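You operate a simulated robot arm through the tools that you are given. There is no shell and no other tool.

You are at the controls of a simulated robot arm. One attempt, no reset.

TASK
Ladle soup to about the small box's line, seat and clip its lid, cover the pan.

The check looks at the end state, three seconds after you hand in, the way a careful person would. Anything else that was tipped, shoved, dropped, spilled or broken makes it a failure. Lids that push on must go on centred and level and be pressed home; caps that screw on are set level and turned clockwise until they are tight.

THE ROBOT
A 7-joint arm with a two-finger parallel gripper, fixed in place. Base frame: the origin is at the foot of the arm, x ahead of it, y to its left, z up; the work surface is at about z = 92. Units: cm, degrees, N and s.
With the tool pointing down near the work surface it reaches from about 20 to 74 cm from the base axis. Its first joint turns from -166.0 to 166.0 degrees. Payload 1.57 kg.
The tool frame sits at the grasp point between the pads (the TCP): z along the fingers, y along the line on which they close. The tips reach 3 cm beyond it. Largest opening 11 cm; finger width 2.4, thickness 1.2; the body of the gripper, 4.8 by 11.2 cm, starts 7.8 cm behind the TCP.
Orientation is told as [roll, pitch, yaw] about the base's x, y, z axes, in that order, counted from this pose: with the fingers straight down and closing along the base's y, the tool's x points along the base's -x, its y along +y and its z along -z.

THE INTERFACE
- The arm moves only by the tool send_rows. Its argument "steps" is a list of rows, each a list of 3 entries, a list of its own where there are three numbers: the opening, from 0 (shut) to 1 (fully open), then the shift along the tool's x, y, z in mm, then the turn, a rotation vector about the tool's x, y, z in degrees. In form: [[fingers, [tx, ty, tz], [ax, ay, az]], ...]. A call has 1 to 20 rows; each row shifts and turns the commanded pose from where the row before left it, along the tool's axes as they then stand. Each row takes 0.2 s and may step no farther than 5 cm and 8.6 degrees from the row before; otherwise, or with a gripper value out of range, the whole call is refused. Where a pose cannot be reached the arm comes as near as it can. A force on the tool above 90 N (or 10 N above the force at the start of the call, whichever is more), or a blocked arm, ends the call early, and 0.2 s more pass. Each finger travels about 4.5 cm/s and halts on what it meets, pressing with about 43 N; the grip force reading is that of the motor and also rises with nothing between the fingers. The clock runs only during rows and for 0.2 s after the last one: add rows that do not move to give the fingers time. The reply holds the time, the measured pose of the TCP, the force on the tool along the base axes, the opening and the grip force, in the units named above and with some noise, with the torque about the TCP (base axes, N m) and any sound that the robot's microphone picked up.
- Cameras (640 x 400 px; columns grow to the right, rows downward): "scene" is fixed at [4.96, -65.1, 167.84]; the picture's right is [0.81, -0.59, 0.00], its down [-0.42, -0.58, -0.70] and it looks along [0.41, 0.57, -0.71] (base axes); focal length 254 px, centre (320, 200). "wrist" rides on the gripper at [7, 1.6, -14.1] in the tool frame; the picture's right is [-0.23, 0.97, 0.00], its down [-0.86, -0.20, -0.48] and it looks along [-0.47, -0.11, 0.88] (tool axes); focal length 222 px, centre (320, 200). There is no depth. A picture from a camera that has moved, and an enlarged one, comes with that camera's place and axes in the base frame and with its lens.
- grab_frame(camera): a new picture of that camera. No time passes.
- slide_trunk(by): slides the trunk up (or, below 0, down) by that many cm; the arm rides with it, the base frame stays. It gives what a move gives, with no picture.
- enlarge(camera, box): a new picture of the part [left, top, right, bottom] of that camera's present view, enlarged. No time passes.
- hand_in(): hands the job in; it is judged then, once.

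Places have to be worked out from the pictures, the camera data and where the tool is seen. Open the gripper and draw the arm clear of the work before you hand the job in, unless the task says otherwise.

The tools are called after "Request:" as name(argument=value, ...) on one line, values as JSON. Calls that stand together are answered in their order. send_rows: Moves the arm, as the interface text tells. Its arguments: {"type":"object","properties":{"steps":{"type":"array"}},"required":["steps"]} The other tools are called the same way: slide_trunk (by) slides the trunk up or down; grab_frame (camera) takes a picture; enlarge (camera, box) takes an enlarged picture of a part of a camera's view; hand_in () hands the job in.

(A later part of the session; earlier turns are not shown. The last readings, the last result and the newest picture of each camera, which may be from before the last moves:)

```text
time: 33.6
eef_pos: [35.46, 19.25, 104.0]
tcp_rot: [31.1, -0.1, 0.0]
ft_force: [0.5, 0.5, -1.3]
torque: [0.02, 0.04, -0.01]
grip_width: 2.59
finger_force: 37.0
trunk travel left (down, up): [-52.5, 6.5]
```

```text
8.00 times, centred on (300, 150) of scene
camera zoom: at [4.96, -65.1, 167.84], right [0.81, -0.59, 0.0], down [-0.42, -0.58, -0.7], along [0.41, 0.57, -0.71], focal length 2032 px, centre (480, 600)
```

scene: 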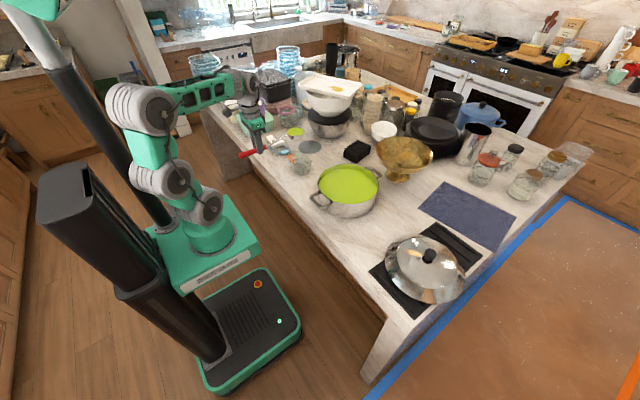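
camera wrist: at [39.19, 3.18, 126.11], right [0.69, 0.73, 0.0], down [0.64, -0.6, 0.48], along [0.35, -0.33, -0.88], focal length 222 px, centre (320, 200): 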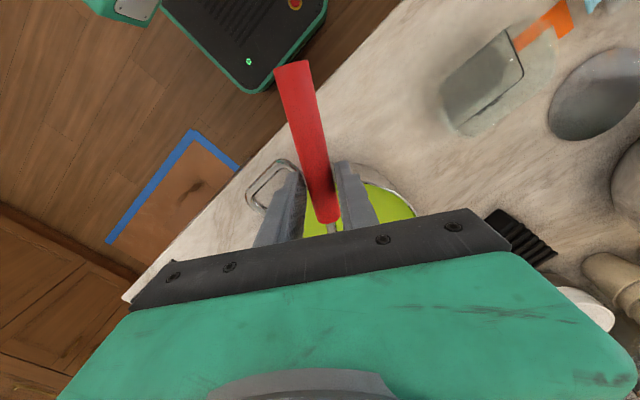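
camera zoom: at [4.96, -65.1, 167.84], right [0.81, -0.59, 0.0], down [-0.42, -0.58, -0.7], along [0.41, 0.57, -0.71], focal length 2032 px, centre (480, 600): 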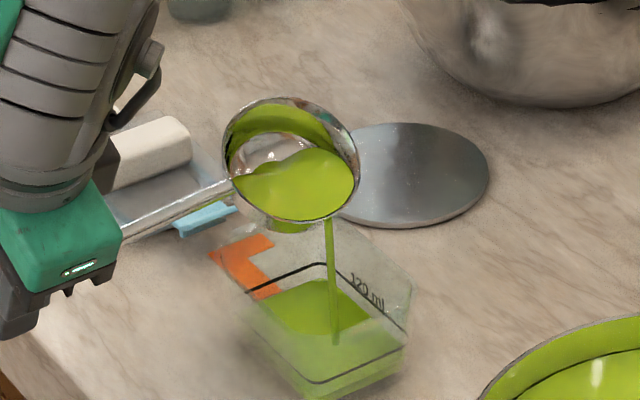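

Still well below the line, and most of the ladle has been poured. I'll continue rolling toward emptying it.

Request:
send_rows(steps=[[0, [0, 0, 0], [-3, 0, 0]], [0, [0, 0, 0], [-3, 0, 0]], [0, [0, 0, 0], [-3, 0, 0]], [0, [0, 0, 0], [-3, 0, 0]], [0, [0, 0, 0], [-3, 0, 0]], [0, [0, 0, 0], [-3, 0, 0]], [0, [0, 0, 0], [0, 0, 0]], [0, [0, 0, 0], [0, 0, 0]], [0, [0, 0, 0], [0, 0, 0]]])

Request:
enlarge(camera="scene", box=[270, 125, 330, 175])

```text
time: 35.6
eef_pos: [35.5, 19.19, 104.17]
tcp_rot: [49.0, 0.0, 0.0]
ft_force: [0.0, 0.2, -0.6]
torque: [-0.02, 0.06, 0.01]
grip_width: 2.59
finger_force: 37.2
trunk travel left (down, up): [-52.5, 6.5]
```

```text
8.00 times, centred on (300, 150) of scene
camera zoom: at [4.96, -65.1, 167.84], right [0.81, -0.59, 0.0], down [-0.42, -0.58, -0.7], along [0.41, 0.57, -0.71], focal length 2032 px, centre (480, 600)
```

zoom: 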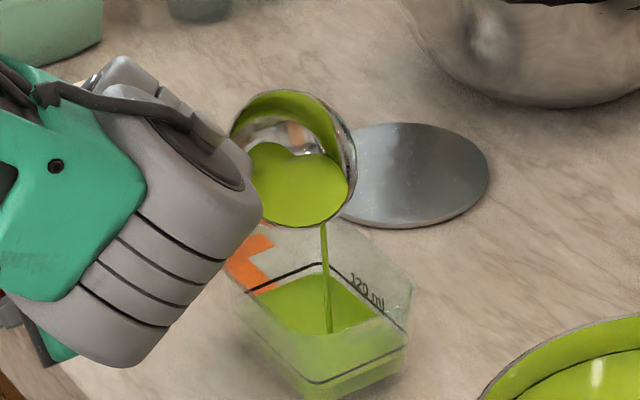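

The level is approaching the line. I'll zoom on the box to compare soup level and line before pouring more.

Request:
enlarge(camera="scene", box=[294, 150, 326, 178])

```text
14.29 times, centred on (310, 164) of scene
camera zoom: at [4.96, -65.1, 167.84], right [0.81, -0.59, 0.0], down [-0.42, -0.58, -0.7], along [0.41, 0.57, -0.71], focal length 3628 px, centre (463, 714)
```

zoom: 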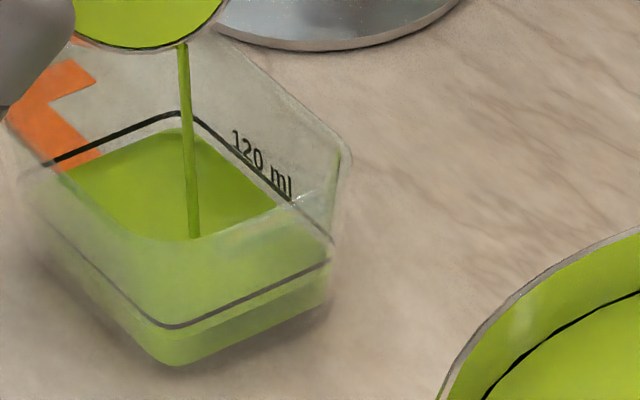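

The surface is still about 0.5 cm under the line and only a little soup is left in the ladle. I'll continue rolling to empty it.

Request:
send_rows(steps=[[0, [0, 0, 0], [-3, 0, 0]], [0, [0, 0, 0], [-3, 0, 0]], [0, [0, 0, 0], [-3, 0, 0]], [0, [0, 0, 0], [-3, 0, 0]], [0, [0, 0, 0], [-3, 0, 0]], [0, [0, 0, 0], [0, 0, 0]], [0, [0, 0, 0], [0, 0, 0]], [0, [0, 0, 0], [0, 0, 0]], [0, [0, 0, 0], [0, 0, 0]], [0, [0, 0, 0], [0, 0, 0]]])

Request:
enlarge(camera="scene", box=[294, 150, 326, 178])

Request:
enlarge(camera="scene", box=[270, 125, 330, 175])

```text
time: 37.8
eef_pos: [35.55, 19.41, 103.89]
tcp_rot: [64.0, 0.0, 0.1]
ft_force: [-0.3, -0.8, -1.9]
torque: [0.01, 0.05, 0.0]
grip_width: 2.59
finger_force: 36.8
trunk travel left (down, up): [-52.5, 6.5]
```

```text
14.29 times, centred on (310, 164) of scene
camera zoom: at [4.96, -65.1, 167.84], right [0.81, -0.59, 0.0], down [-0.42, -0.58, -0.7], along [0.41, 0.57, -0.71], focal length 3628 px, centre (463, 714)
```

zoom: 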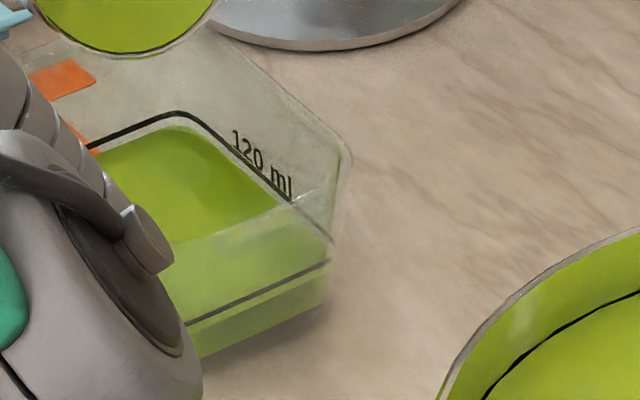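

```text
8.00 times, centred on (300, 150) of scene
camera zoom: at [4.96, -65.1, 167.84], right [0.81, -0.59, 0.0], down [-0.42, -0.58, -0.7], along [0.41, 0.57, -0.71], focal length 2032 px, centre (480, 600)
```

zoom: 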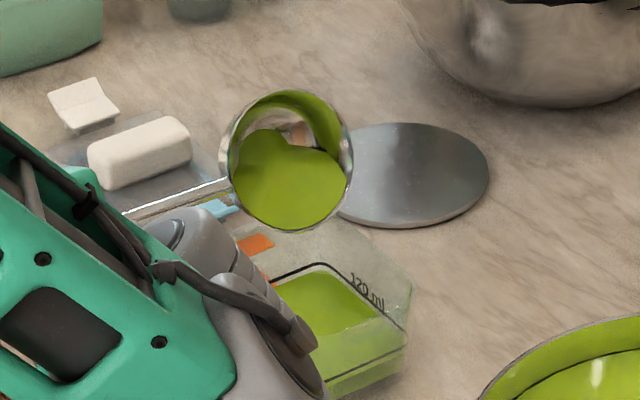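

The stream has stopped and the level is about 0.45 cm under the line; the green seen in the bowl may be residue or a reflection. I'll roll further to make sure it's empty.

Request:
send_rows(steps=[[0, [0, 0, 0], [-4, 0, 0]], [0, [0, 0, 0], [-4, 0, 0]], [0, [0, 0, 0], [-4, 0, 0]], [0, [0, 0, 0], [-4, 0, 0]], [0, [0, 0, 0], [-3, 0, 0]], [0, [0, 0, 0], [0, 0, 0]], [0, [0, 0, 0], [0, 0, 0]], [0, [0, 0, 0], [0, 0, 0]]])

Request:
enlarge(camera="scene", box=[270, 125, 330, 175])

Request:
enlarge(camera="scene", box=[294, 150, 326, 178])

```text
time: 39.6
eef_pos: [35.61, 19.27, 104.32]
tcp_rot: [77.4, 0.0, 0.0]
ft_force: [0.7, 0.4, -1.7]
torque: [-0.02, 0.06, 0.03]
grip_width: 2.6
finger_force: 37.2
out of reach, approached as far as the arm can: row 5
trunk travel left (down, up): [-52.5, 6.5]
```

```text
8.00 times, centred on (300, 150) of scene
camera zoom: at [4.96, -65.1, 167.84], right [0.81, -0.59, 0.0], down [-0.42, -0.58, -0.7], along [0.41, 0.57, -0.71], focal length 2032 px, centre (480, 600)
```

zoom: 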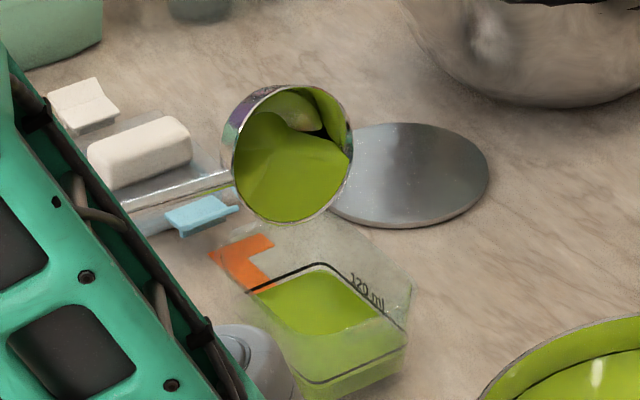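

```text
14.29 times, centred on (310, 164) of scene
camera zoom: at [4.96, -65.1, 167.84], right [0.81, -0.59, 0.0], down [-0.42, -0.58, -0.7], along [0.41, 0.57, -0.71], focal length 3628 px, centre (463, 714)
```

zoom: 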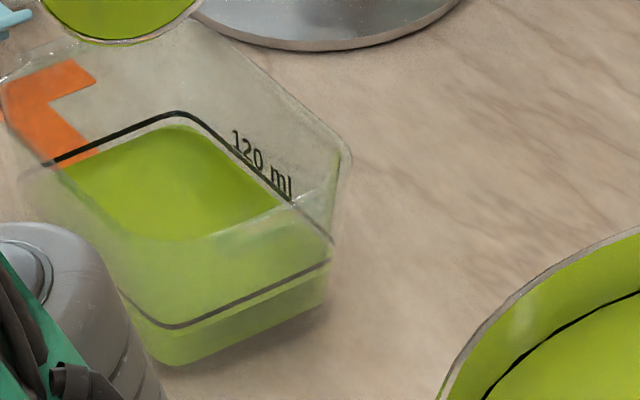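

The ladle is empty (the green there is a reflection) and the level is about 0.4 cm below the line, so roughly 20 ml more is needed. I'll roll back level, lift, and return to the pan for a second scoop.

Request:
send_rows(steps=[[0, [0, 0, 0], [5, 0, 0]], [0, [0, 0, 0], [6, 0, 0]], [0, [0, 0, 0], [7, 0, 0]], [0, [0, 0, 0], [7, 0, 0]], [0, [0, 0, 0], [7, 0, 0]], [0, [0, 0, 0], [7, 0, 0]], [0, [0, 0, 0], [7, 0, 0]], [0, [0, 0, 0], [7, 0, 0]], [0, [0, 0, 0], [7, 0, 0]], [0, [0, 0, 0], [7, 0, 0]], [0, [0, 0, 0], [6, 0, 0]], [0, [0, 0, 0], [4.5, 0, 0]], [0, [0, 0, 0], [0, 0, 0]]])

```text
time: 42.4
eef_pos: [35.39, 19.3, 104.0]
tcp_rot: [-0.1, 0.0, 0.0]
ft_force: [0.4, 1.0, -1.3]
torque: [-0.04, 0.06, 0.01]
grip_width: 2.6
finger_force: 36.9
trunk travel left (down, up): [-52.5, 6.5]
```

Level again. I'll get a clean look at the fill while raising and swinging back toward the pan.

Request:
send_rows(steps=[[0, [0, 0, -10], [0, 0, 0]], [0, [0, 0, -20], [0, 0, 0]], [0, [0, 0, -20], [0, 0, 0]], [0, [0, 0, -15], [0, 0, 0]], [0, [0, 0, -5], [0, 0, 3]], [0, [0, 0, 0], [0, 0, 6]], [0, [0, 0, 0], [0, 0, 6]], [0, [0, 0, 0], [0, 0, 6]], [0, [0, 0, 0], [0, 0, 6]], [0, [0, 0, 0], [0, 0, 3]], [0, [0, 0, 0], [0, 0, 0]]])

Request:
enlarge(camera="scene", box=[286, 148, 318, 176])

Request:
enlarge(camera="scene", box=[280, 110, 360, 170])

```text
time: 44.8
eef_pos: [35.39, 19.34, 110.95]
tcp_rot: [-0.1, -0.1, -30.0]
ft_force: [0.6, 0.7, -1.0]
torque: [0.04, 0.05, 0.01]
grip_width: 2.58
finger_force: 37.1
trunk travel left (down, up): [-52.5, 6.5]
```

```text
14.29 times, centred on (302, 162) of scene
camera zoom: at [4.96, -65.1, 167.84], right [0.81, -0.59, 0.0], down [-0.42, -0.58, -0.7], along [0.41, 0.57, -0.71], focal length 3628 px, centre (577, 743)
```

zoom: 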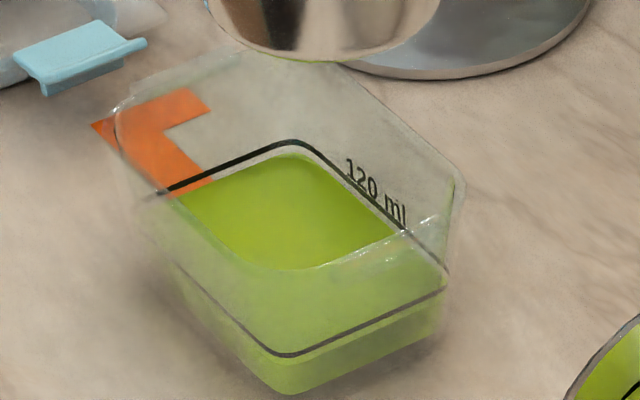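

```text
6.67 times, centred on (320, 140) of scene
camera zoom: at [4.96, -65.1, 167.84], right [0.81, -0.59, 0.0], down [-0.42, -0.58, -0.7], along [0.41, 0.57, -0.71], focal length 1693 px, centre (320, 600)
```

zoom: 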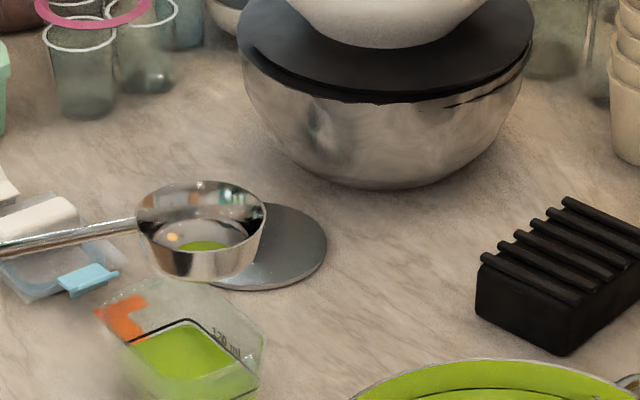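

About 0.44 cm short, which I estimate at roughly 20 ml. I'll go back over the pan, take another scoop with the same dip, then meter it over the pan by rolling so only about 20–25 ml remains.

Request:
send_rows(steps=[[0, [-8.8, -7.2, 0], [0, 0, 0]], [0, [-17.6, -14.3, 0], [0, 0, 0]], [0, [-17.6, -14.3, 0], [0, 0, 0]], [0, [-17.6, -14.3, 0], [0, 0, 0]], [0, [-17.6, -14.3, 0], [0, 0, 0]], [0, [-17.6, -14.3, 0], [0, 0, 0]], [0, [-17.6, -14.3, 0], [0, 0, 0]], [0, [-17.6, -14.3, 0], [0, 0, 0]], [0, [-17.6, -14.3, 0], [0, 0, 0]], [0, [-17.6, -14.3, 0], [0, 0, 0]], [0, [-8.8, -7.2, 0], [0, 0, 0]], [0, [0, 0, 0], [0, 0, 0]]])

Request:
send_rows(steps=[[0, [0, 0, 5.6], [0, 3.1, 0]], [0, [-0.3, 0, 5.6], [0, 3.1, 0]], [0, [-0.6, 0, 5.57], [0, 3.1, 0]], [0, [-0.9, 0, 5.5], [0, 3.1, 0]], [0, [-1.2, 0, 5.47], [0, 3.1, 0]], [0, [-1.5, 0, 5.4], [0, 3.2, 0]], [0, [-1.8, 0, 5.3], [0, 3.2, 0]], [0, [-2.1, 0, 5.2], [0, 3.1, 0]], [0, [0, 0, 0], [0, 0, 0]]])

Request:
enlarge(camera="scene", box=[300, 160, 370, 210])

```text
time: 47.4
eef_pos: [43.7, -2.11, 111.19]
tcp_rot: [0.0, -0.1, -30.0]
ft_force: [-0.2, 0.2, -1.2]
torque: [0.03, 0.05, -0.02]
grip_width: 2.6
finger_force: 37.4
trunk travel left (down, up): [-52.5, 6.5]
```

```text
time: 49.4
eef_pos: [43.55, -1.94, 106.56]
tcp_rot: [-0.2, 25.0, -30.1]
ft_force: [0.5, 0.0, -1.5]
torque: [0.04, 0.05, -0.02]
grip_width: 2.59
finger_force: 37.3
trunk travel left (down, up): [-52.5, 6.5]
```

```text
8.00 times, centred on (335, 185) of scene
camera zoom: at [4.96, -65.1, 167.84], right [0.81, -0.59, 0.0], down [-0.42, -0.58, -0.7], along [0.41, 0.57, -0.71], focal length 2032 px, centre (200, 320)
```

zoom: 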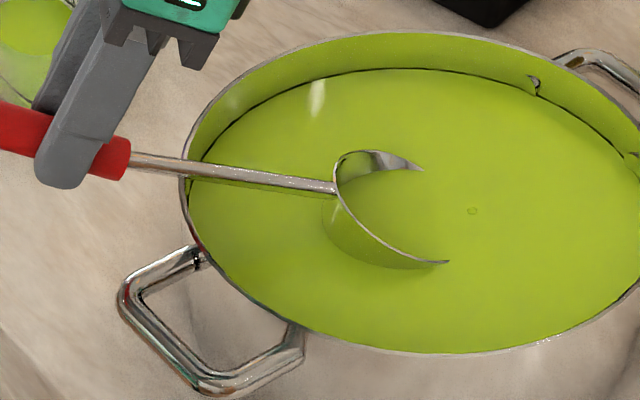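

The bowl is flooded. I'll raise it with the pitch held so the lip clears, then level while lifting.

Request:
send_rows(steps=[[0, [1.7, 0, -3.6], [0, 0, 0]], [0, [1.7, 0, -3.6], [0, -2, 0]], [0, [1.9, 0, -4.6], [0, -3, 0]], [0, [1.7, 0, -4.7], [0, -3, 0]], [0, [1.5, 0, -4.8], [0, -3, 0]], [0, [1.2, 0, -4.9], [0, -3, 0]], [0, [0.9, 0, -4.9], [0, -3, 0]], [0, [0.7, 0, -5], [0, -3, 0]], [0, [0.4, 0, -5], [0, -3, 0]], [0, [0, 0, -5], [0, -2, 0]], [0, [0, 0, 0], [0, 0, 0]]])

Request:
enlarge(camera="scene", box=[335, 145, 375, 180])

```text
time: 51.8
eef_pos: [43.58, -1.91, 111.24]
tcp_rot: [-0.1, -0.1, -29.9]
ft_force: [0.0, 0.1, -1.8]
torque: [0.05, 0.1, 0.0]
grip_width: 2.6
finger_force: 37.2
trunk travel left (down, up): [-52.5, 6.5]
```

```text
11.43 times, centred on (355, 162) of scene
camera zoom: at [4.96, -65.1, 167.84], right [0.81, -0.59, 0.0], down [-0.42, -0.58, -0.7], along [0.41, 0.57, -0.71], focal length 2902 px, centre (-80, 629)
```

zoom: 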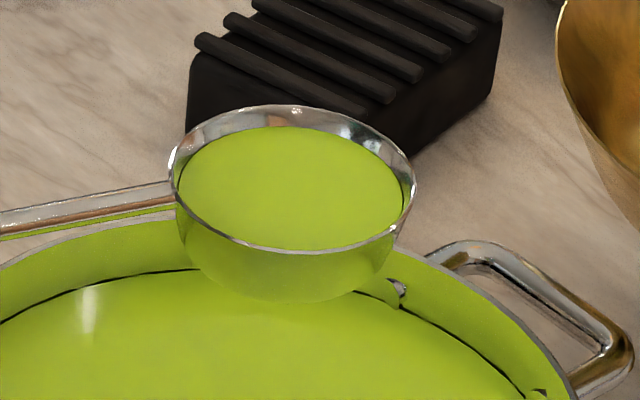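

This scoop is a bit smaller. I'll roll to about 27° over the pan to drain the excess back, wait, and then level to see what's left.

Request:
send_rows(steps=[[0, [0, 0, 0], [-3, 0, 0]], [0, [0, 0, 0], [-3, 0, 0]], [0, [0, 0, 0], [-3, 0, 0]], [0, [0, 0, 0], [-3, 0, 0]], [0, [0, 0, 0], [-3, 0, 0]], [0, [0, 0, 0], [-3, 0, 0]], [0, [0, 0, 0], [-3, 0, 0]], [0, [0, 0, 0], [-3, 0, 0]], [0, [0, 0, 0], [-3, 0, 0]], [0, [0, 0, 0], [0, 0, 0]], [0, [0, 0, 0], [0, 0, 0]], [0, [0, 0, 0], [0, 0, 0]], [0, [0, 0, 0], [0, 0, 0]]])

Request:
enlarge(camera="scene", box=[330, 140, 380, 185])

```text
time: 54.6
eef_pos: [43.69, -1.85, 111.54]
tcp_rot: [26.9, -0.1, -30.0]
ft_force: [0.3, 0.1, -2.0]
torque: [0.05, 0.07, -0.05]
grip_width: 2.61
finger_force: 37.4
trunk travel left (down, up): [-52.5, 6.5]
```

```text
8.89 times, centred on (355, 162) of scene
camera zoom: at [4.96, -65.1, 167.84], right [0.81, -0.59, 0.0], down [-0.42, -0.58, -0.7], along [0.41, 0.57, -0.71], focal length 2258 px, centre (9, 533)
```

zoom: 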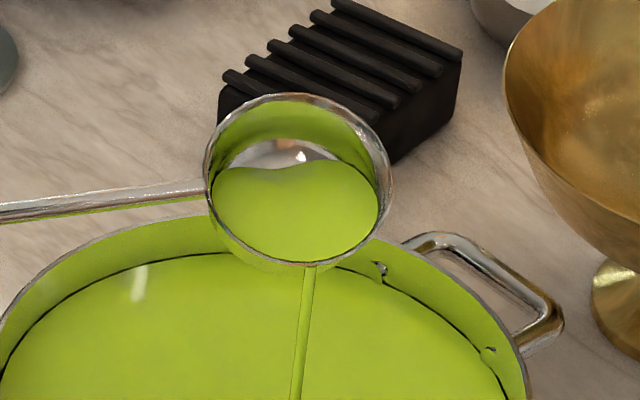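

It's draining back into the pan. I'll wait at this angle until the stream stops.

Request:
send_rows(steps=[[0, [0, 0, 0], [0, 0, 0]], [0, [0, 0, 0], [0, 0, 0]], [0, [0, 0, 0], [0, 0, 0]], [0, [0, 0, 0], [0, 0, 0]], [0, [0, 0, 0], [0, 0, 0]], [0, [0, 0, 0], [0, 0, 0]]])

Request:
enlarge(camera="scene", box=[330, 140, 380, 185])

```text
time: 56.0
eef_pos: [43.72, -1.98, 111.45]
tcp_rot: [26.9, -0.1, -30.0]
ft_force: [0.1, 0.3, -1.7]
torque: [0.01, 0.06, 0.0]
grip_width: 2.61
finger_force: 37.0
trunk travel left (down, up): [-52.5, 6.5]
```

```text
8.89 times, centred on (355, 162) of scene
camera zoom: at [4.96, -65.1, 167.84], right [0.81, -0.59, 0.0], down [-0.42, -0.58, -0.7], along [0.41, 0.57, -0.71], focal length 2258 px, centre (9, 533)
```

zoom: 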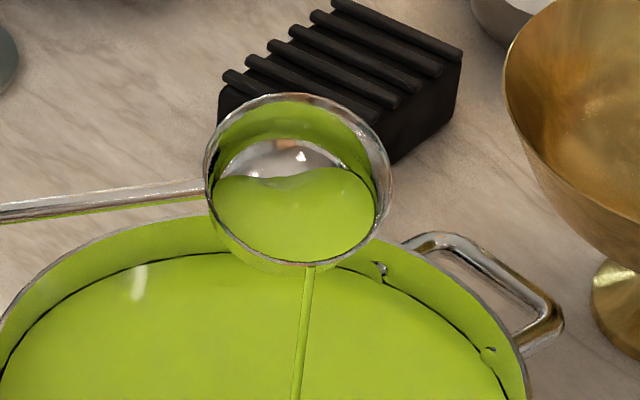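

Still trickling. I'll wait a little more and then level it to gauge the remainder.

Request:
send_rows(steps=[[0, [0, 0, 0], [0, 0, 0]], [0, [0, 0, 0], [0, 0, 0]], [0, [0, 0, 0], [0, 0, 0]], [0, [0, 0, 0], [0, 0, 0]], [0, [0, 0, 0], [3, 0, 0]], [0, [0, 0, 0], [4, 0, 0]], [0, [0, 0, 0], [4, 0, 0]], [0, [0, 0, 0], [4, 0, 0]], [0, [0, 0, 0], [4, 0, 0]], [0, [0, 0, 0], [4, 0, 0]], [0, [0, 0, 0], [4, 0, 0]], [0, [0, 0, 0], [0, 0, 0]]])

Request:
enlarge(camera="scene", box=[335, 145, 375, 180])

```text
time: 58.6
eef_pos: [43.6, -1.86, 111.41]
tcp_rot: [-0.2, -0.1, -29.9]
ft_force: [-0.3, 0.3, -1.2]
torque: [0.0, 0.1, 0.01]
grip_width: 2.59
finger_force: 37.1
trunk travel left (down, up): [-52.5, 6.5]
```

```text
11.43 times, centred on (355, 162) of scene
camera zoom: at [4.96, -65.1, 167.84], right [0.81, -0.59, 0.0], down [-0.42, -0.58, -0.7], along [0.41, 0.57, -0.71], focal length 2902 px, centre (-80, 629)
```

zoom: 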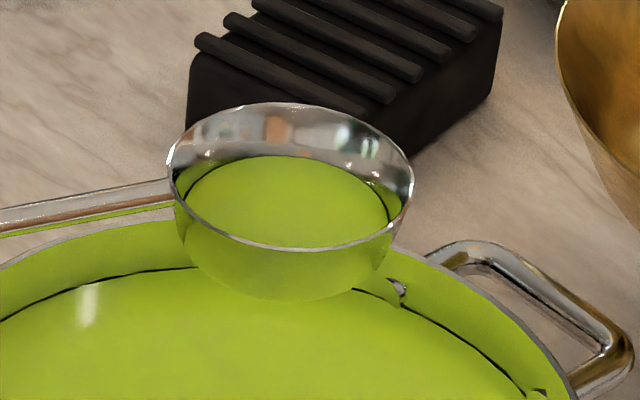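

About 30 ml remains in the ladle. I'll carry it over to the box along the same path and pour while watching the line.

Request:
send_rows(steps=[[0, [5.3, 4.3, 0], [0, 0, 0]], [0, [10.5, 8.6, 0], [0, 0, 0]], [0, [15.8, 13.0, 0], [0, 0, 0]], [0, [17.5, 14.4, 0], [0, 0, 0]], [0, [17.5, 14.4, 0], [0, 0, 0]], [0, [17.5, 14.4, 0], [0, 0, 0]], [0, [17.5, 14.4, 0], [0, 0, 0]], [0, [17.5, 14.4, 0], [0, 0, 0]], [0, [17.5, 14.4, 0], [0, 0, 0]], [0, [15.8, 13.0, 0], [0, 0, 0]], [0, [12.3, 10.1, 0], [0, 0, 0]], [0, [7, 5.8, 0], [0, 0, 0]], [0, [3.5, 2.9, 0], [0, 0, 0]], [0, [0, 0, 0], [0, 0, 0]]])

Request:
send_rows(steps=[[0, [0, 0, 0], [0, 0, -1]], [0, [0, 0, 0], [0, 0, -2]], [0, [0, 0, 0], [0, 0, -3]], [0, [0, 0, 0], [0, 0, -4]], [0, [0, 0, 0], [0, 0, -4]], [0, [0, 0, 0], [0, 0, -4]], [0, [0, 0, 0], [0, 0, -4]], [0, [0, 0, 0], [0, 0, -3]], [0, [0, 0, 0], [0, 0, -3]], [0, [0, 0, 5], [0, 0, -1.5]], [0, [0, 0, 10], [0, 0, -0.5]], [0, [0, 0, 15], [0, 0, 0]], [0, [0, 0, 15], [0, 0, 0]], [0, [0, 0, 15], [0, 0, 0]], [0, [0, 0, 10], [0, 0, 0]], [0, [0, 0, 3], [0, 0, 0]], [0, [0, 0, 0], [0, 0, 0]]])

Request:
enlarge(camera="scene", box=[270, 125, 330, 175])

```text
time: 61.6
eef_pos: [35.67, 19.32, 111.34]
tcp_rot: [-0.2, -0.1, -29.9]
ft_force: [0.0, 0.1, -0.8]
torque: [0.06, 0.07, 0.03]
grip_width: 2.62
finger_force: 37.0
trunk travel left (down, up): [-52.5, 6.5]
```

```text
time: 65.2
eef_pos: [35.67, 19.4, 104.07]
tcp_rot: [-0.1, -0.1, 0.0]
ft_force: [-0.1, -0.4, -1.9]
torque: [0.01, 0.07, 0.01]
grip_width: 2.57
finger_force: 36.6
trunk travel left (down, up): [-52.5, 6.5]
```

```text
8.00 times, centred on (300, 150) of scene
camera zoom: at [4.96, -65.1, 167.84], right [0.81, -0.59, 0.0], down [-0.42, -0.58, -0.7], along [0.41, 0.57, -0.71], focal length 2032 px, centre (480, 600)
```

zoom: 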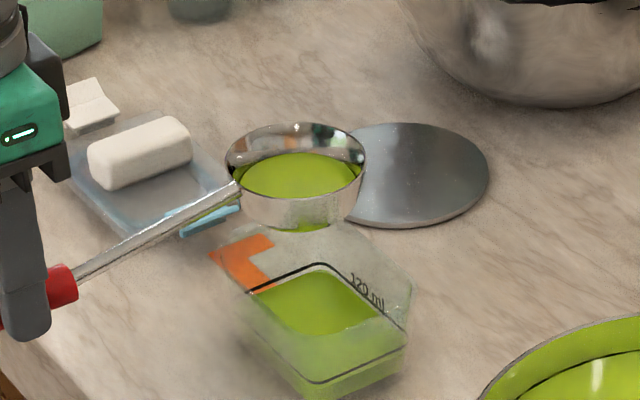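

Positioned over the box with about 30 ml. I'll roll to around 33° and check the stream and level.

Request:
send_rows(steps=[[0, [0, 0, 0], [-4, 0, 0]], [0, [0, 0, 0], [-5, 0, 0]], [0, [0, 0, 0], [-5, 0, 0]], [0, [0, 0, 0], [-5, 0, 0]], [0, [0, 0, 0], [-5, 0, 0]], [0, [0, 0, 0], [-5, 0, 0]], [0, [0, 0, 0], [-4, 0, 0]], [0, [0, 0, 0], [0, 0, 0]], [0, [0, 0, 0], [0, 0, 0]], [0, [0, 0, 0], [0, 0, 0]]])

Request:
enlarge(camera="scene", box=[286, 135, 326, 178])

```text
time: 67.4
eef_pos: [35.52, 19.35, 104.12]
tcp_rot: [32.9, -0.1, 0.0]
ft_force: [0.3, -0.6, -1.4]
torque: [-0.05, 0.07, 0.0]
grip_width: 2.56
finger_force: 37.1
trunk travel left (down, up): [-52.5, 6.5]
```

```text
9.30 times, centred on (306, 156) of scene
camera zoom: at [4.96, -65.1, 167.84], right [0.81, -0.59, 0.0], down [-0.42, -0.58, -0.7], along [0.41, 0.57, -0.71], focal length 2362 px, centre (450, 605)
```

zoom: 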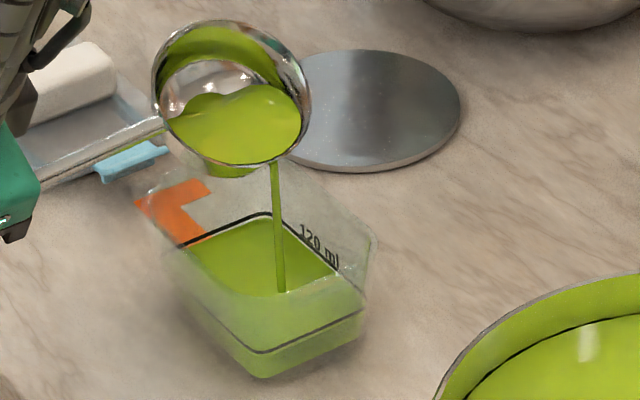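

A thin stream is filling the box. I'll hold a bit and check the level closely.

Request:
send_rows(steps=[[0, [0, 0, 0], [-3, 0, 0]], [0, [0, 0, 0], [-3, 0, 0]], [0, [0, 0, 0], [0, 0, 0]], [0, [0, 0, 0], [0, 0, 0]], [0, [0, 0, 0], [0, 0, 0]]])

Request:
enlarge(camera="scene", box=[286, 148, 318, 176])

```text
time: 68.6
eef_pos: [35.54, 19.36, 104.07]
tcp_rot: [38.9, 0.0, -0.1]
ft_force: [0.2, 0.2, -1.0]
torque: [-0.02, 0.07, -0.02]
grip_width: 2.59
finger_force: 36.9
trunk travel left (down, up): [-52.5, 6.5]
```

```text
14.29 times, centred on (302, 162) of scene
camera zoom: at [4.96, -65.1, 167.84], right [0.81, -0.59, 0.0], down [-0.42, -0.58, -0.7], along [0.41, 0.57, -0.71], focal length 3628 px, centre (577, 743)
```

zoom: 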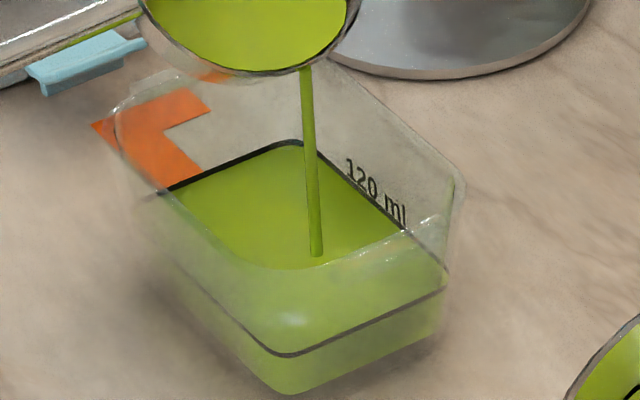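

The surface has just reached the bottom of the line, so I'll roll back now to stop the stream.

Request:
send_rows(steps=[[0, [0, 0, 0], [6, 0, 0]], [0, [0, 0, 0], [7, 0, 0]], [0, [0, 0, 0], [7, 0, 0]], [0, [0, 0, 0], [7, 0, 0]], [0, [0, 0, 0], [6, 0, 0]], [0, [0, 0, 0], [4, 0, 0]], [0, [0, 0, 0], [2, 0, 0]], [0, [0, 0, 0], [0, 0, 0]], [0, [0, 0, 0], [0, 0, 0]]])

Request:
enlarge(camera="scene", box=[286, 148, 318, 176])

Request:
enlarge(camera="scene", box=[270, 125, 330, 175])

```text
time: 70.6
eef_pos: [35.58, 19.33, 104.14]
tcp_rot: [-0.2, 0.0, 0.0]
ft_force: [0.4, 0.2, -1.6]
torque: [0.0, 0.1, 0.03]
grip_width: 2.58
finger_force: 37.0
trunk travel left (down, up): [-52.5, 6.5]
```

```text
14.29 times, centred on (302, 162) of scene
camera zoom: at [4.96, -65.1, 167.84], right [0.81, -0.59, 0.0], down [-0.42, -0.58, -0.7], along [0.41, 0.57, -0.71], focal length 3628 px, centre (577, 743)
```

zoom: 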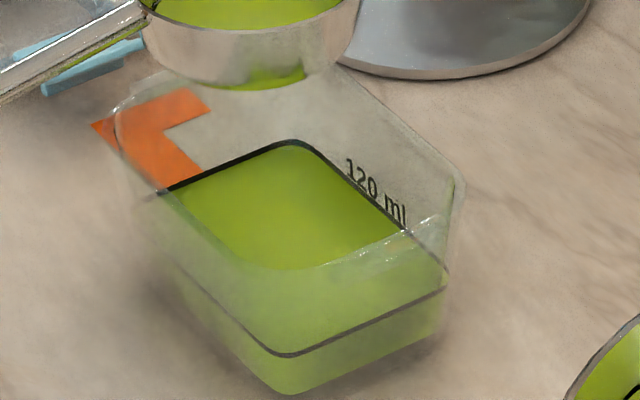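

```text
8.00 times, centred on (300, 150) of scene
camera zoom: at [4.96, -65.1, 167.84], right [0.81, -0.59, 0.0], down [-0.42, -0.58, -0.7], along [0.41, 0.57, -0.71], focal length 2032 px, centre (480, 600)
```

zoom: 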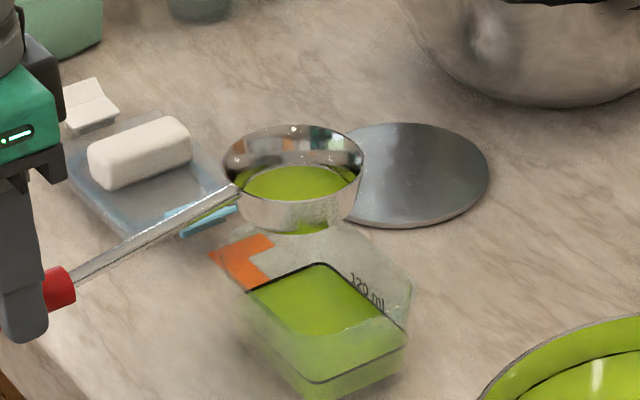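

The soup is right at the 120 ml line. I'll take the remaining soup back to the pan and empty the ladle there.

Request:
send_rows(steps=[[0, [0, 0, -5], [0, 0, 0]], [0, [0, 0, -15], [0, 0, 0]], [0, [0, 0, -20], [0, 0, 0]], [0, [0, 0, -20], [0, 0, 0]], [0, [0, 0, -10], [0, 0, 2]], [0, [0, 0, 0], [0, 0, 4]], [0, [0, 0, 0], [0, 0, 5]], [0, [0, 0, 0], [0, 0, 5]], [0, [0, 0, 0], [0, 0, 5]], [0, [0, 0, 0], [0, 0, 5]], [0, [0, 0, 0], [0, 0, 3]], [0, [0, 0, 0], [0, 0, 1]], [0, [0, 0, 0], [0, 0, 0]]])

Request:
send_rows(steps=[[0, [-5.3, -4.3, 0], [0, 0, 0]], [0, [-10.5, -8.6, 0], [0, 0, 0]], [0, [-15.8, -13.0, 0], [0, 0, 0]], [0, [-17.5, -14.4, 0], [0, 0, 0]], [0, [-17.5, -14.4, 0], [0, 0, 0]], [0, [-17.5, -14.4, 0], [0, 0, 0]], [0, [-17.5, -14.4, 0], [0, 0, 0]], [0, [-17.5, -14.4, 0], [0, 0, 0]], [0, [-17.5, -14.4, 0], [0, 0, 0]], [0, [-15.8, -13.0, 0], [0, 0, 0]], [0, [-12.3, -10.1, 0], [0, 0, 0]], [0, [-7, -5.8, 0], [0, 0, 0]], [0, [-3.5, -2.9, 0], [0, 0, 0]], [0, [0, 0, 0], [0, 0, 0]]])

Request:
send_rows(steps=[[0, [0, 0, 5], [-5, 0, 0]], [0, [0, 0, 0], [-5, 0, 0]], [0, [0, 0, 0], [-5, 0, 0]], [0, [0, 0, 0], [-5, 0, 0]], [0, [0, 0, 0], [-5, 0, 0]], [0, [0, 0, 0], [-5, 0, 0]], [0, [0, 0, 0], [-5, 0, 0]], [0, [0, 0, 0], [-5, 0, 0]], [0, [0, 0, 0], [-5, 0, 0]], [0, [0, 0, 0], [-5, 0, 0]], [0, [0, 0, 0], [0, 0, 0]]])

Request:
grab_frame(camera="scene")

Request:
enlarge(camera="scene", box=[310, 140, 400, 210])

```text
time: 73.4
eef_pos: [35.6, 19.23, 111.14]
tcp_rot: [-0.1, -0.1, -30.1]
ft_force: [0.6, 0.7, -1.0]
torque: [0.04, 0.04, 0.03]
grip_width: 2.59
finger_force: 37.6
trunk travel left (down, up): [-52.5, 6.5]
```

```text
time: 76.4
eef_pos: [43.66, -1.95, 111.22]
tcp_rot: [0.0, -0.1, -30.0]
ft_force: [-0.4, 0.1, -1.4]
torque: [0.0, 0.05, 0.02]
grip_width: 2.59
finger_force: 37.4
trunk travel left (down, up): [-52.5, 6.5]
```

```text
time: 78.8
eef_pos: [43.63, -1.94, 110.78]
tcp_rot: [50.0, 0.0, -30.1]
ft_force: [0.8, 0.2, -1.5]
torque: [0.03, 0.03, 0.03]
grip_width: 2.6
finger_force: 36.6
trunk travel left (down, up): [-52.5, 6.5]
```

```text
taken
```

scene: 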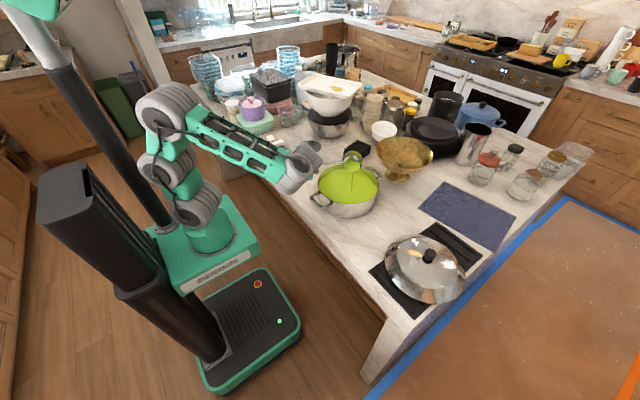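

```text
5.71 times, centred on (355, 175) of scene
camera zoom: at [4.96, -65.1, 167.84], right [0.81, -0.59, 0.0], down [-0.42, -0.58, -0.7], along [0.41, 0.57, -0.71], focal length 1451 px, centre (120, 343)
```

zoom: 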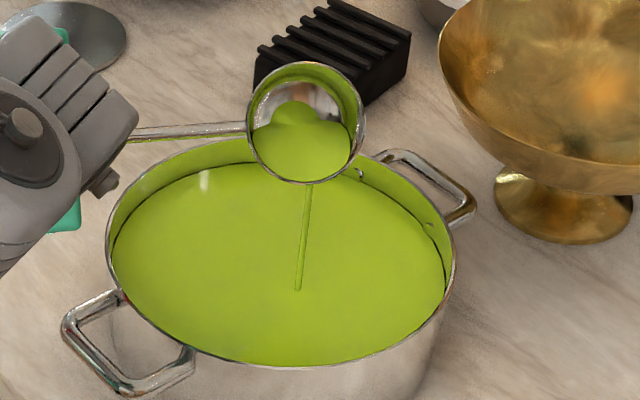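

It's draining into the pan. I'll roll further to ~76° and hold so the ladle is truly empty.

Request:
send_rows(steps=[[0, [0, 0, 0], [-5, 0, 0]], [0, [0, 0, 0], [-5, 0, 0]], [0, [0, 0, 0], [-5, 0, 0]], [0, [0, 0, 0], [-5, 0, 0]], [0, [0, 0, 0], [-5, 0, 0]], [0, [0, 0, 0], [0, 0, 0]], [0, [0, 0, 0], [0, 0, 0]], [0, [0, 0, 0], [0, 0, 0]], [0, [0, 0, 0], [0, 0, 0]], [0, [0, 0, 0], [0, 0, 0]], [0, [0, 0, 0], [0, 0, 0]], [0, [0, 0, 0], [0, 0, 0]], [0, [0, 0, 0], [0, 0, 0]]])

Request:
enlarge(camera="scene", box=[310, 140, 400, 210])

```text
time: 81.6
eef_pos: [42.34, 0.45, 109.01]
tcp_rot: [71.4, -0.1, -29.9]
ft_force: [-0.3, 0.5, -1.5]
torque: [0.03, 0.07, -0.02]
grip_width: 2.58
finger_force: 36.7
out of reach, approached as far as the arm can: row 4, 5
trunk travel left (down, up): [-52.5, 6.5]
```

```text
5.71 times, centred on (355, 175) of scene
camera zoom: at [4.96, -65.1, 167.84], right [0.81, -0.59, 0.0], down [-0.42, -0.58, -0.7], along [0.41, 0.57, -0.71], focal length 1451 px, centre (120, 343)
```

zoom: 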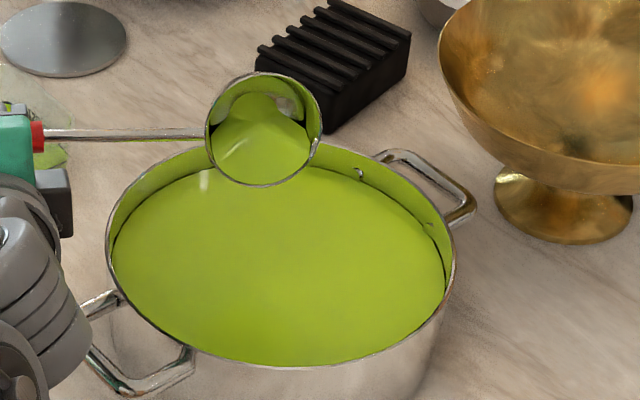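

The ladle has stopped dripping (the arm reached its roll limit, no contact). I'll roll back to level, raise, and check the bowl.

Request:
send_rows(steps=[[0, [0, 0, 0], [5, 0, 0]], [0, [0, 0, 0], [7, 0, 0]], [0, [0, 0, 0], [7, 0, 0]], [0, [0, 0, 0], [7, 0, 0]], [0, [0, 0, 0], [7, 0, 0]], [0, [0, 0, 0], [7, 0, 0]], [0, [0, 0, 0], [7, 0, 0]], [0, [0, 0, 0], [7, 0, 0]], [0, [0, 0, 0], [7, 0, 0]], [0, [0, 0, 0], [6, 0, 0]], [0, [0, 0, 0], [4.4, 0, 0]], [0, [0, 0, -10], [0, 0, 0]], [0, [0, 0, -15], [0, 0, 0]], [0, [0, 0, 0], [0, 0, 0]]])

Request:
enlarge(camera="scene", box=[310, 140, 400, 210])

```text
time: 84.6
eef_pos: [42.34, 0.46, 111.41]
tcp_rot: [0.0, 0.0, -30.0]
ft_force: [0.4, 0.4, -2.2]
torque: [0.03, 0.04, 0.0]
grip_width: 2.61
finger_force: 37.0
trunk travel left (down, up): [-52.5, 6.5]
```

```text
5.71 times, centred on (355, 175) of scene
camera zoom: at [4.96, -65.1, 167.84], right [0.81, -0.59, 0.0], down [-0.42, -0.58, -0.7], along [0.41, 0.57, -0.71], focal length 1451 px, centre (120, 343)
```

zoom: 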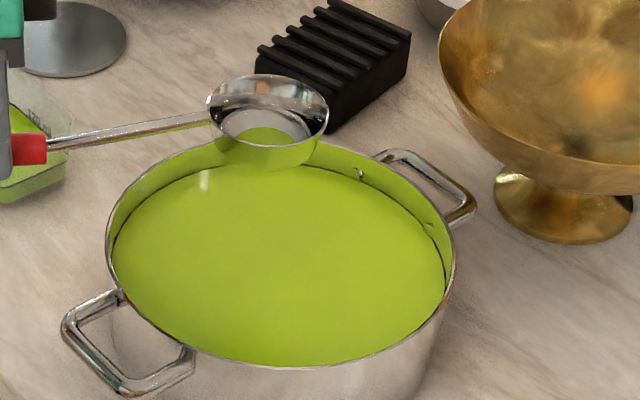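

Only a thin film is left in the bowl. I'll carry the ladle back above its original resting place.

Request:
send_rows(steps=[[0, [0, 0, 0], [0, 0, -3]], [0, [0, 0, 0], [0, 0, -5]], [0, [0, 0, 0], [0, 0, -6]], [0, [0, 0, 0], [0, 0, -6]], [0, [0, 0, 0], [0, 0, -6]], [0, [0, 0, 0], [0, 0, -5]], [0, [0, 0, 0], [0, 0, -4.5]], [0, [0, 0, 0], [0, 0, 0]]])

Request:
send_rows(steps=[[0, [-2.5, -11.2, 0], [0, 0, 0]], [0, [-4.9, -22.5, 0], [0, 0, 0]], [0, [-4.9, -22.5, 0], [0, 0, 0]], [0, [-4.9, -22.5, 0], [0, 0, 0]], [0, [-4.9, -22.5, 0], [0, 0, 0]], [0, [-4.9, -22.5, 0], [0, 0, 0]], [0, [-4.9, -22.5, 0], [0, 0, 0]], [0, [-4.9, -22.5, 0], [0, 0, 0]], [0, [-4.9, -22.5, 0], [0, 0, 0]], [0, [-4.9, -22.5, 0], [0, 0, 0]], [0, [-4.9, -22.5, 0], [0, 0, 0]], [0, [-4.9, -22.5, 0], [0, 0, 0]], [0, [-4.9, -22.5, 0], [0, 0, 0]], [0, [-4.9, -22.5, 0], [0, 0, 0]], [0, [-2.4, -11.3, 0], [0, 0, 0]], [0, [0, 0, 0], [0, 0, 0]]])

Request:
grab_frame(camera="scene")

```text
time: 86.4
eef_pos: [42.28, 0.39, 111.54]
tcp_rot: [-0.1, 0.0, 5.7]
ft_force: [-0.4, 0.8, -0.3]
torque: [-0.03, 0.1, 0.03]
grip_width: 2.56
finger_force: 36.9
trunk travel left (down, up): [-52.5, 6.5]
```

```text
time: 89.8
eef_pos: [52.27, -30.23, 111.27]
tcp_rot: [-0.1, 0.0, 5.6]
ft_force: [-0.6, -0.1, -1.6]
torque: [-0.01, 0.08, 0.04]
grip_width: 2.62
finger_force: 37.2
trunk travel left (down, up): [-52.5, 6.5]
```

```text
taken
```

scene: 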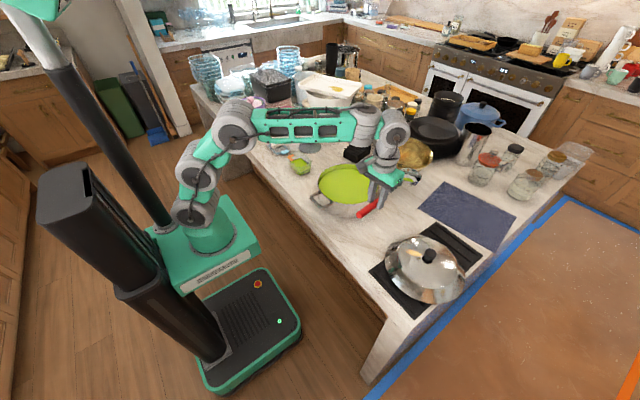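

Above the original spot with the same yaw. I'll lower to z≈95.6 slowly and check the force.

Request:
send_rows(steps=[[0, [0, 0, 10], [0, 0, 0]], [0, [0, 0, 20], [0, 0, 0]], [0, [0, 0, 25], [0, 0, 0]], [0, [0, 0, 25], [0, 0, 0]], [0, [0, 0, 25], [0, 0, 0]], [0, [0, 0, 20], [0, 0, 0]], [0, [0, 0, 15], [0, 0, 0]], [0, [0, 0, 10], [0, 0, 0]], [0, [0, 0, 5], [0, 0, 0]], [0, [0, 0, 2], [0, 0, 0]], [0, [0, 0, 0], [0, 0, 0]]])

Request:
enlarge(camera="scene", box=[330, 180, 430, 260])

```text
time: 92.2
eef_pos: [52.13, -30.31, 95.84]
tcp_rot: [-0.2, -0.1, 5.6]
ft_force: [0.8, 0.2, 4.5]
torque: [0.14, -1.2, 0.05]
grip_width: 2.59
finger_force: 37.3
trunk travel left (down, up): [-52.5, 6.5]
```

```text
5.00 times, centred on (380, 220) of scene
camera zoom: at [4.96, -65.1, 167.84], right [0.81, -0.59, 0.0], down [-0.42, -0.58, -0.7], along [0.41, 0.57, -0.71], focal length 1270 px, centre (20, 100)
```

zoom: 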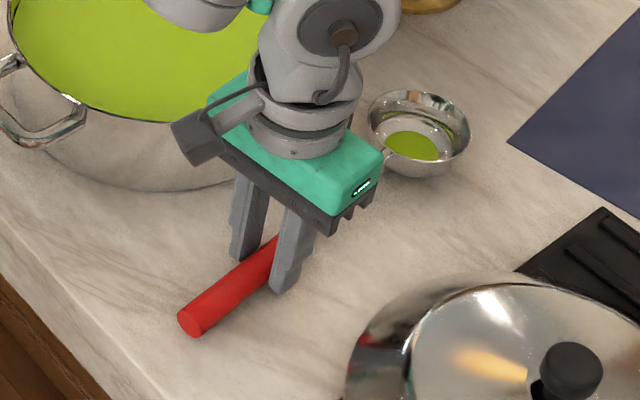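

The bowl touched the counter slightly before the handle (force 4.5 N, a ~2° nose-down slip). I'll lower 5 mm while pitching up 1.8° so the handle settles down, then check the force.

Request:
send_rows(steps=[[0, [0, 0, 2.5], [0, -0.9, 0]], [0, [0, 0, 2.5], [0, -0.9, 0]], [0, [0, 0, 0], [0, 0, 0]]])

```text
time: 93.0
eef_pos: [52.06, -30.03, 95.55]
tcp_rot: [-0.2, -1.9, 5.6]
ft_force: [-5.6, 0.4, 15.7]
torque: [-0.07, 0.94, -0.11]
grip_width: 2.58
finger_force: 37.4
trunk travel left (down, up): [-52.5, 6.5]
```

Now the handle end is pressing too. I'll back off by 2 mm and half the pitch, then open the fingers gently.

Request:
send_rows(steps=[[0, [0, 0, -2], [0, 0.7, 0]], [0, [0, 0, 0], [0, 0, 0]]])

```text
time: 93.6
eef_pos: [52.14, -30.27, 95.58]
tcp_rot: [-0.1, -1.1, 5.5]
ft_force: [-2.9, -2.3, 6.8]
torque: [0.01, -0.9, -0.14]
grip_width: 2.6
finger_force: 36.8
trunk travel left (down, up): [-52.5, 6.5]
```

Light contact at both ends. Opening the fingers now.

Request:
send_rows(steps=[[0.27, [0, 0, 0], [0, 0, 0]], [0.3, [0, 0, 0], [0, 0, 0]], [0.4, [0, 0, 0], [0, 0, 0]], [0.5, [0, 0, 0], [0, 0, 0]], [0.5, [0, 0, 0], [0, 0, 0]], [0.5, [0, 0, 0], [0, 0, 0]]])

Request:
enlarge(camera="scene", box=[330, 180, 430, 260])

Request:
grab_frame(camera="wrist")

```text
time: 95.0
eef_pos: [52.22, -30.1, 95.5]
tcp_rot: [-0.2, -1.2, 5.6]
ft_force: [1.2, 0.9, -1.4]
torque: [0.03, 0.0, -0.02]
grip_width: 5.5
finger_force: 0.1
trunk travel left (down, up): [-52.5, 6.5]
```

```text
5.00 times, centred on (380, 220) of scene
camera zoom: at [4.96, -65.1, 167.84], right [0.81, -0.59, 0.0], down [-0.42, -0.58, -0.7], along [0.41, 0.57, -0.71], focal length 1270 px, centre (20, 100)
```

zoom: 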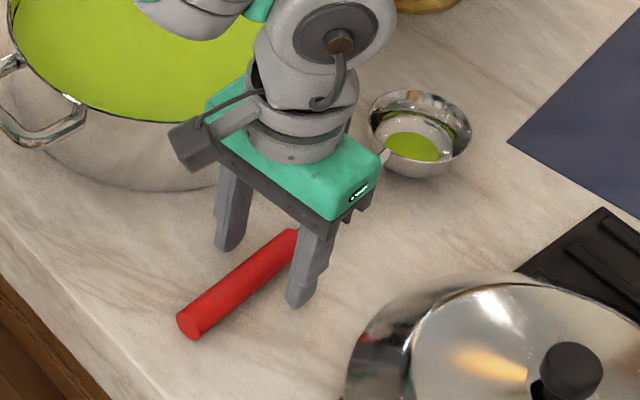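

```text
taken
camera wrist: at [44.87, -29.07, 109.65], right [0.13, 0.99, 0.0], down [0.86, -0.12, 0.49], along [0.49, -0.06, -0.87], focal length 222 px, centre (320, 200)
```

wrist: 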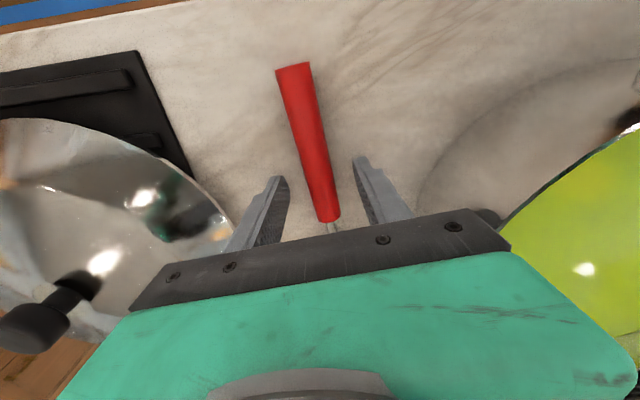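

The ladle is back resting where it was. I'll rise straight up, square the tool, and travel over to the box lid.

Request:
send_rows(steps=[[0.5, [0, 0, -15], [0, 0, 0]], [0.5, [0, 0, -25], [0, 0, 0]], [0.5, [0, 0, -30], [0, 0, 0]], [0.5, [0, 0, -30], [0, 1.2, 0]], [0.5, [0, 0, -30], [0, 0, 3]], [0.6, [0, 0, -25], [0, 0, 2.5]], [0.6, [0, 20, 0], [0, 0, 0]], [0.6, [0, 40, 0], [0, 0, 0]], [0.6, [0, 40, 0], [0, 0, 0]], [0.6, [0, 40, 0], [0, 0, 0]], [0.6, [0, 40, 0], [0, 0, 0]], [0.6, [0, 40, 0], [0, 0, 0]], [0.6, [0, 40, 0], [0, 0, 0]], [0.6, [0, 40, 0], [0, 0, 0]], [0.6, [0, 40, 0], [0, 0, 0]], [0.6, [0, 0, 0], [0, 0, 0]]])

Request:
grab_frame(camera="wrist")

Request:
enlarge(camera="scene", box=[330, 170, 440, 260])

```text
time: 98.4
eef_pos: [51.67, 3.83, 111.1]
tcp_rot: [-0.2, 0.1, 0.0]
ft_force: [0.1, 0.2, -0.1]
torque: [0.0, -0.01, -0.01]
grip_width: 6.6
finger_force: 0.0
trunk travel left (down, up): [-52.5, 6.5]
```

```text
taken
camera wrist: at [44.66, 5.66, 125.34], right [0.23, 0.97, 0.0], down [0.86, -0.2, 0.48], along [0.46, -0.11, -0.88], focal length 222 px, centre (320, 200)
```

wrist: 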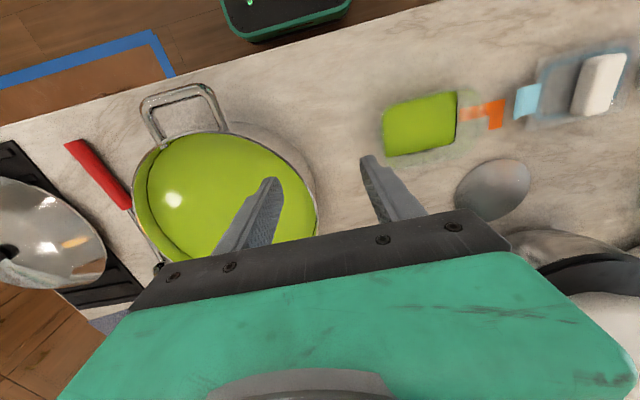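

```text
4.44 times, centred on (385, 215) of scene
camera zoom: at [4.96, -65.1, 167.84], right [0.81, -0.59, 0.0], down [-0.42, -0.58, -0.7], along [0.41, 0.57, -0.71], focal length 1129 px, centre (31, 133)
```

zoom: 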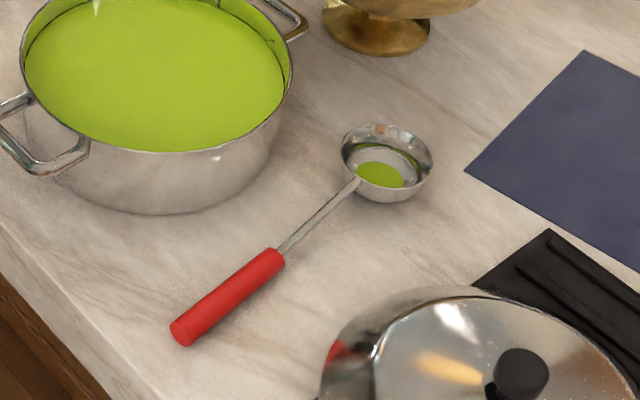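

The ladle rests fine and the counter is clean. Continuing to the box lid at about (53,38).

Request:
send_rows(steps=[[0.6, [-1, 40, 0], [0, 0, 0]], [0.6, [-1, 40, 0], [0, 0, 0]], [0.6, [-1, 40, 0], [0, 0, 0]], [0.6, [-1, 40, 0], [0, 0, 0]], [0.6, [-2, 40, 0], [0, 0, 0]], [0.6, [-2, 40, 0], [0, 0, 0]], [0.6, [-2, 40, 0], [0, 0, 0]], [0.6, [-2, 40, 0], [0, 0, 0]], [0.6, [0, 20, 0], [0, 0, 0]], [0.6, [0, 0, 0], [0, 0, 0]]])

Request:
grab_frame(camera="wrist")

Request:
enlarge(camera="scene", box=[255, 125, 315, 175])

```text
time: 100.6
eef_pos: [53.08, 38.07, 110.78]
tcp_rot: [0.0, 0.1, 0.1]
ft_force: [0.0, 0.4, -0.6]
torque: [-0.01, 0.01, 0.01]
grip_width: 6.61
finger_force: 0.1
trunk travel left (down, up): [-52.5, 6.5]
```

```text
taken
camera wrist: at [46.13, 39.87, 125.03], right [0.23, 0.97, 0.0], down [0.86, -0.2, 0.48], along [0.46, -0.11, -0.88], focal length 222 px, centre (320, 200)
```

wrist: 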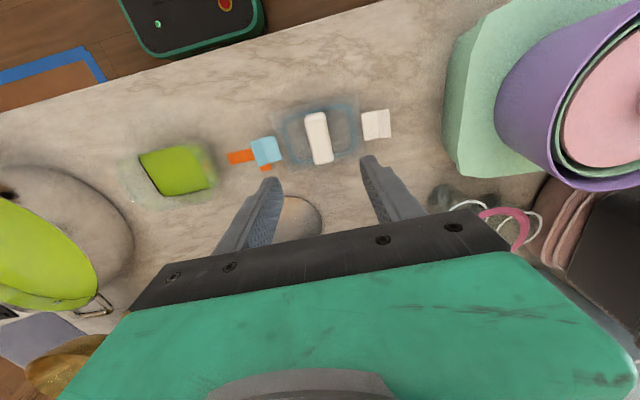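

```text
8.00 times, centred on (285, 150) of scene
camera zoom: at [4.96, -65.1, 167.84], right [0.81, -0.59, 0.0], down [-0.42, -0.58, -0.7], along [0.41, 0.57, -0.71], focal length 2032 px, centre (600, 600)
```

zoom: 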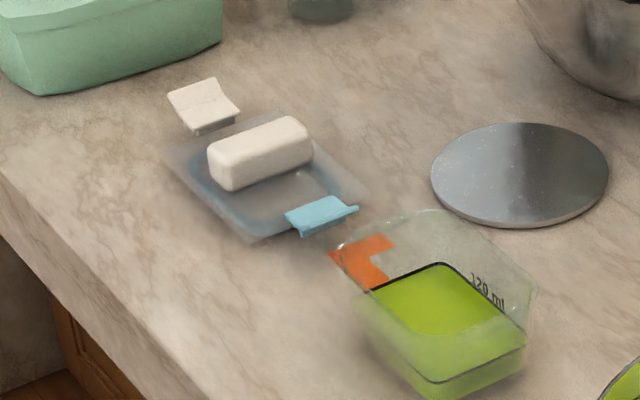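

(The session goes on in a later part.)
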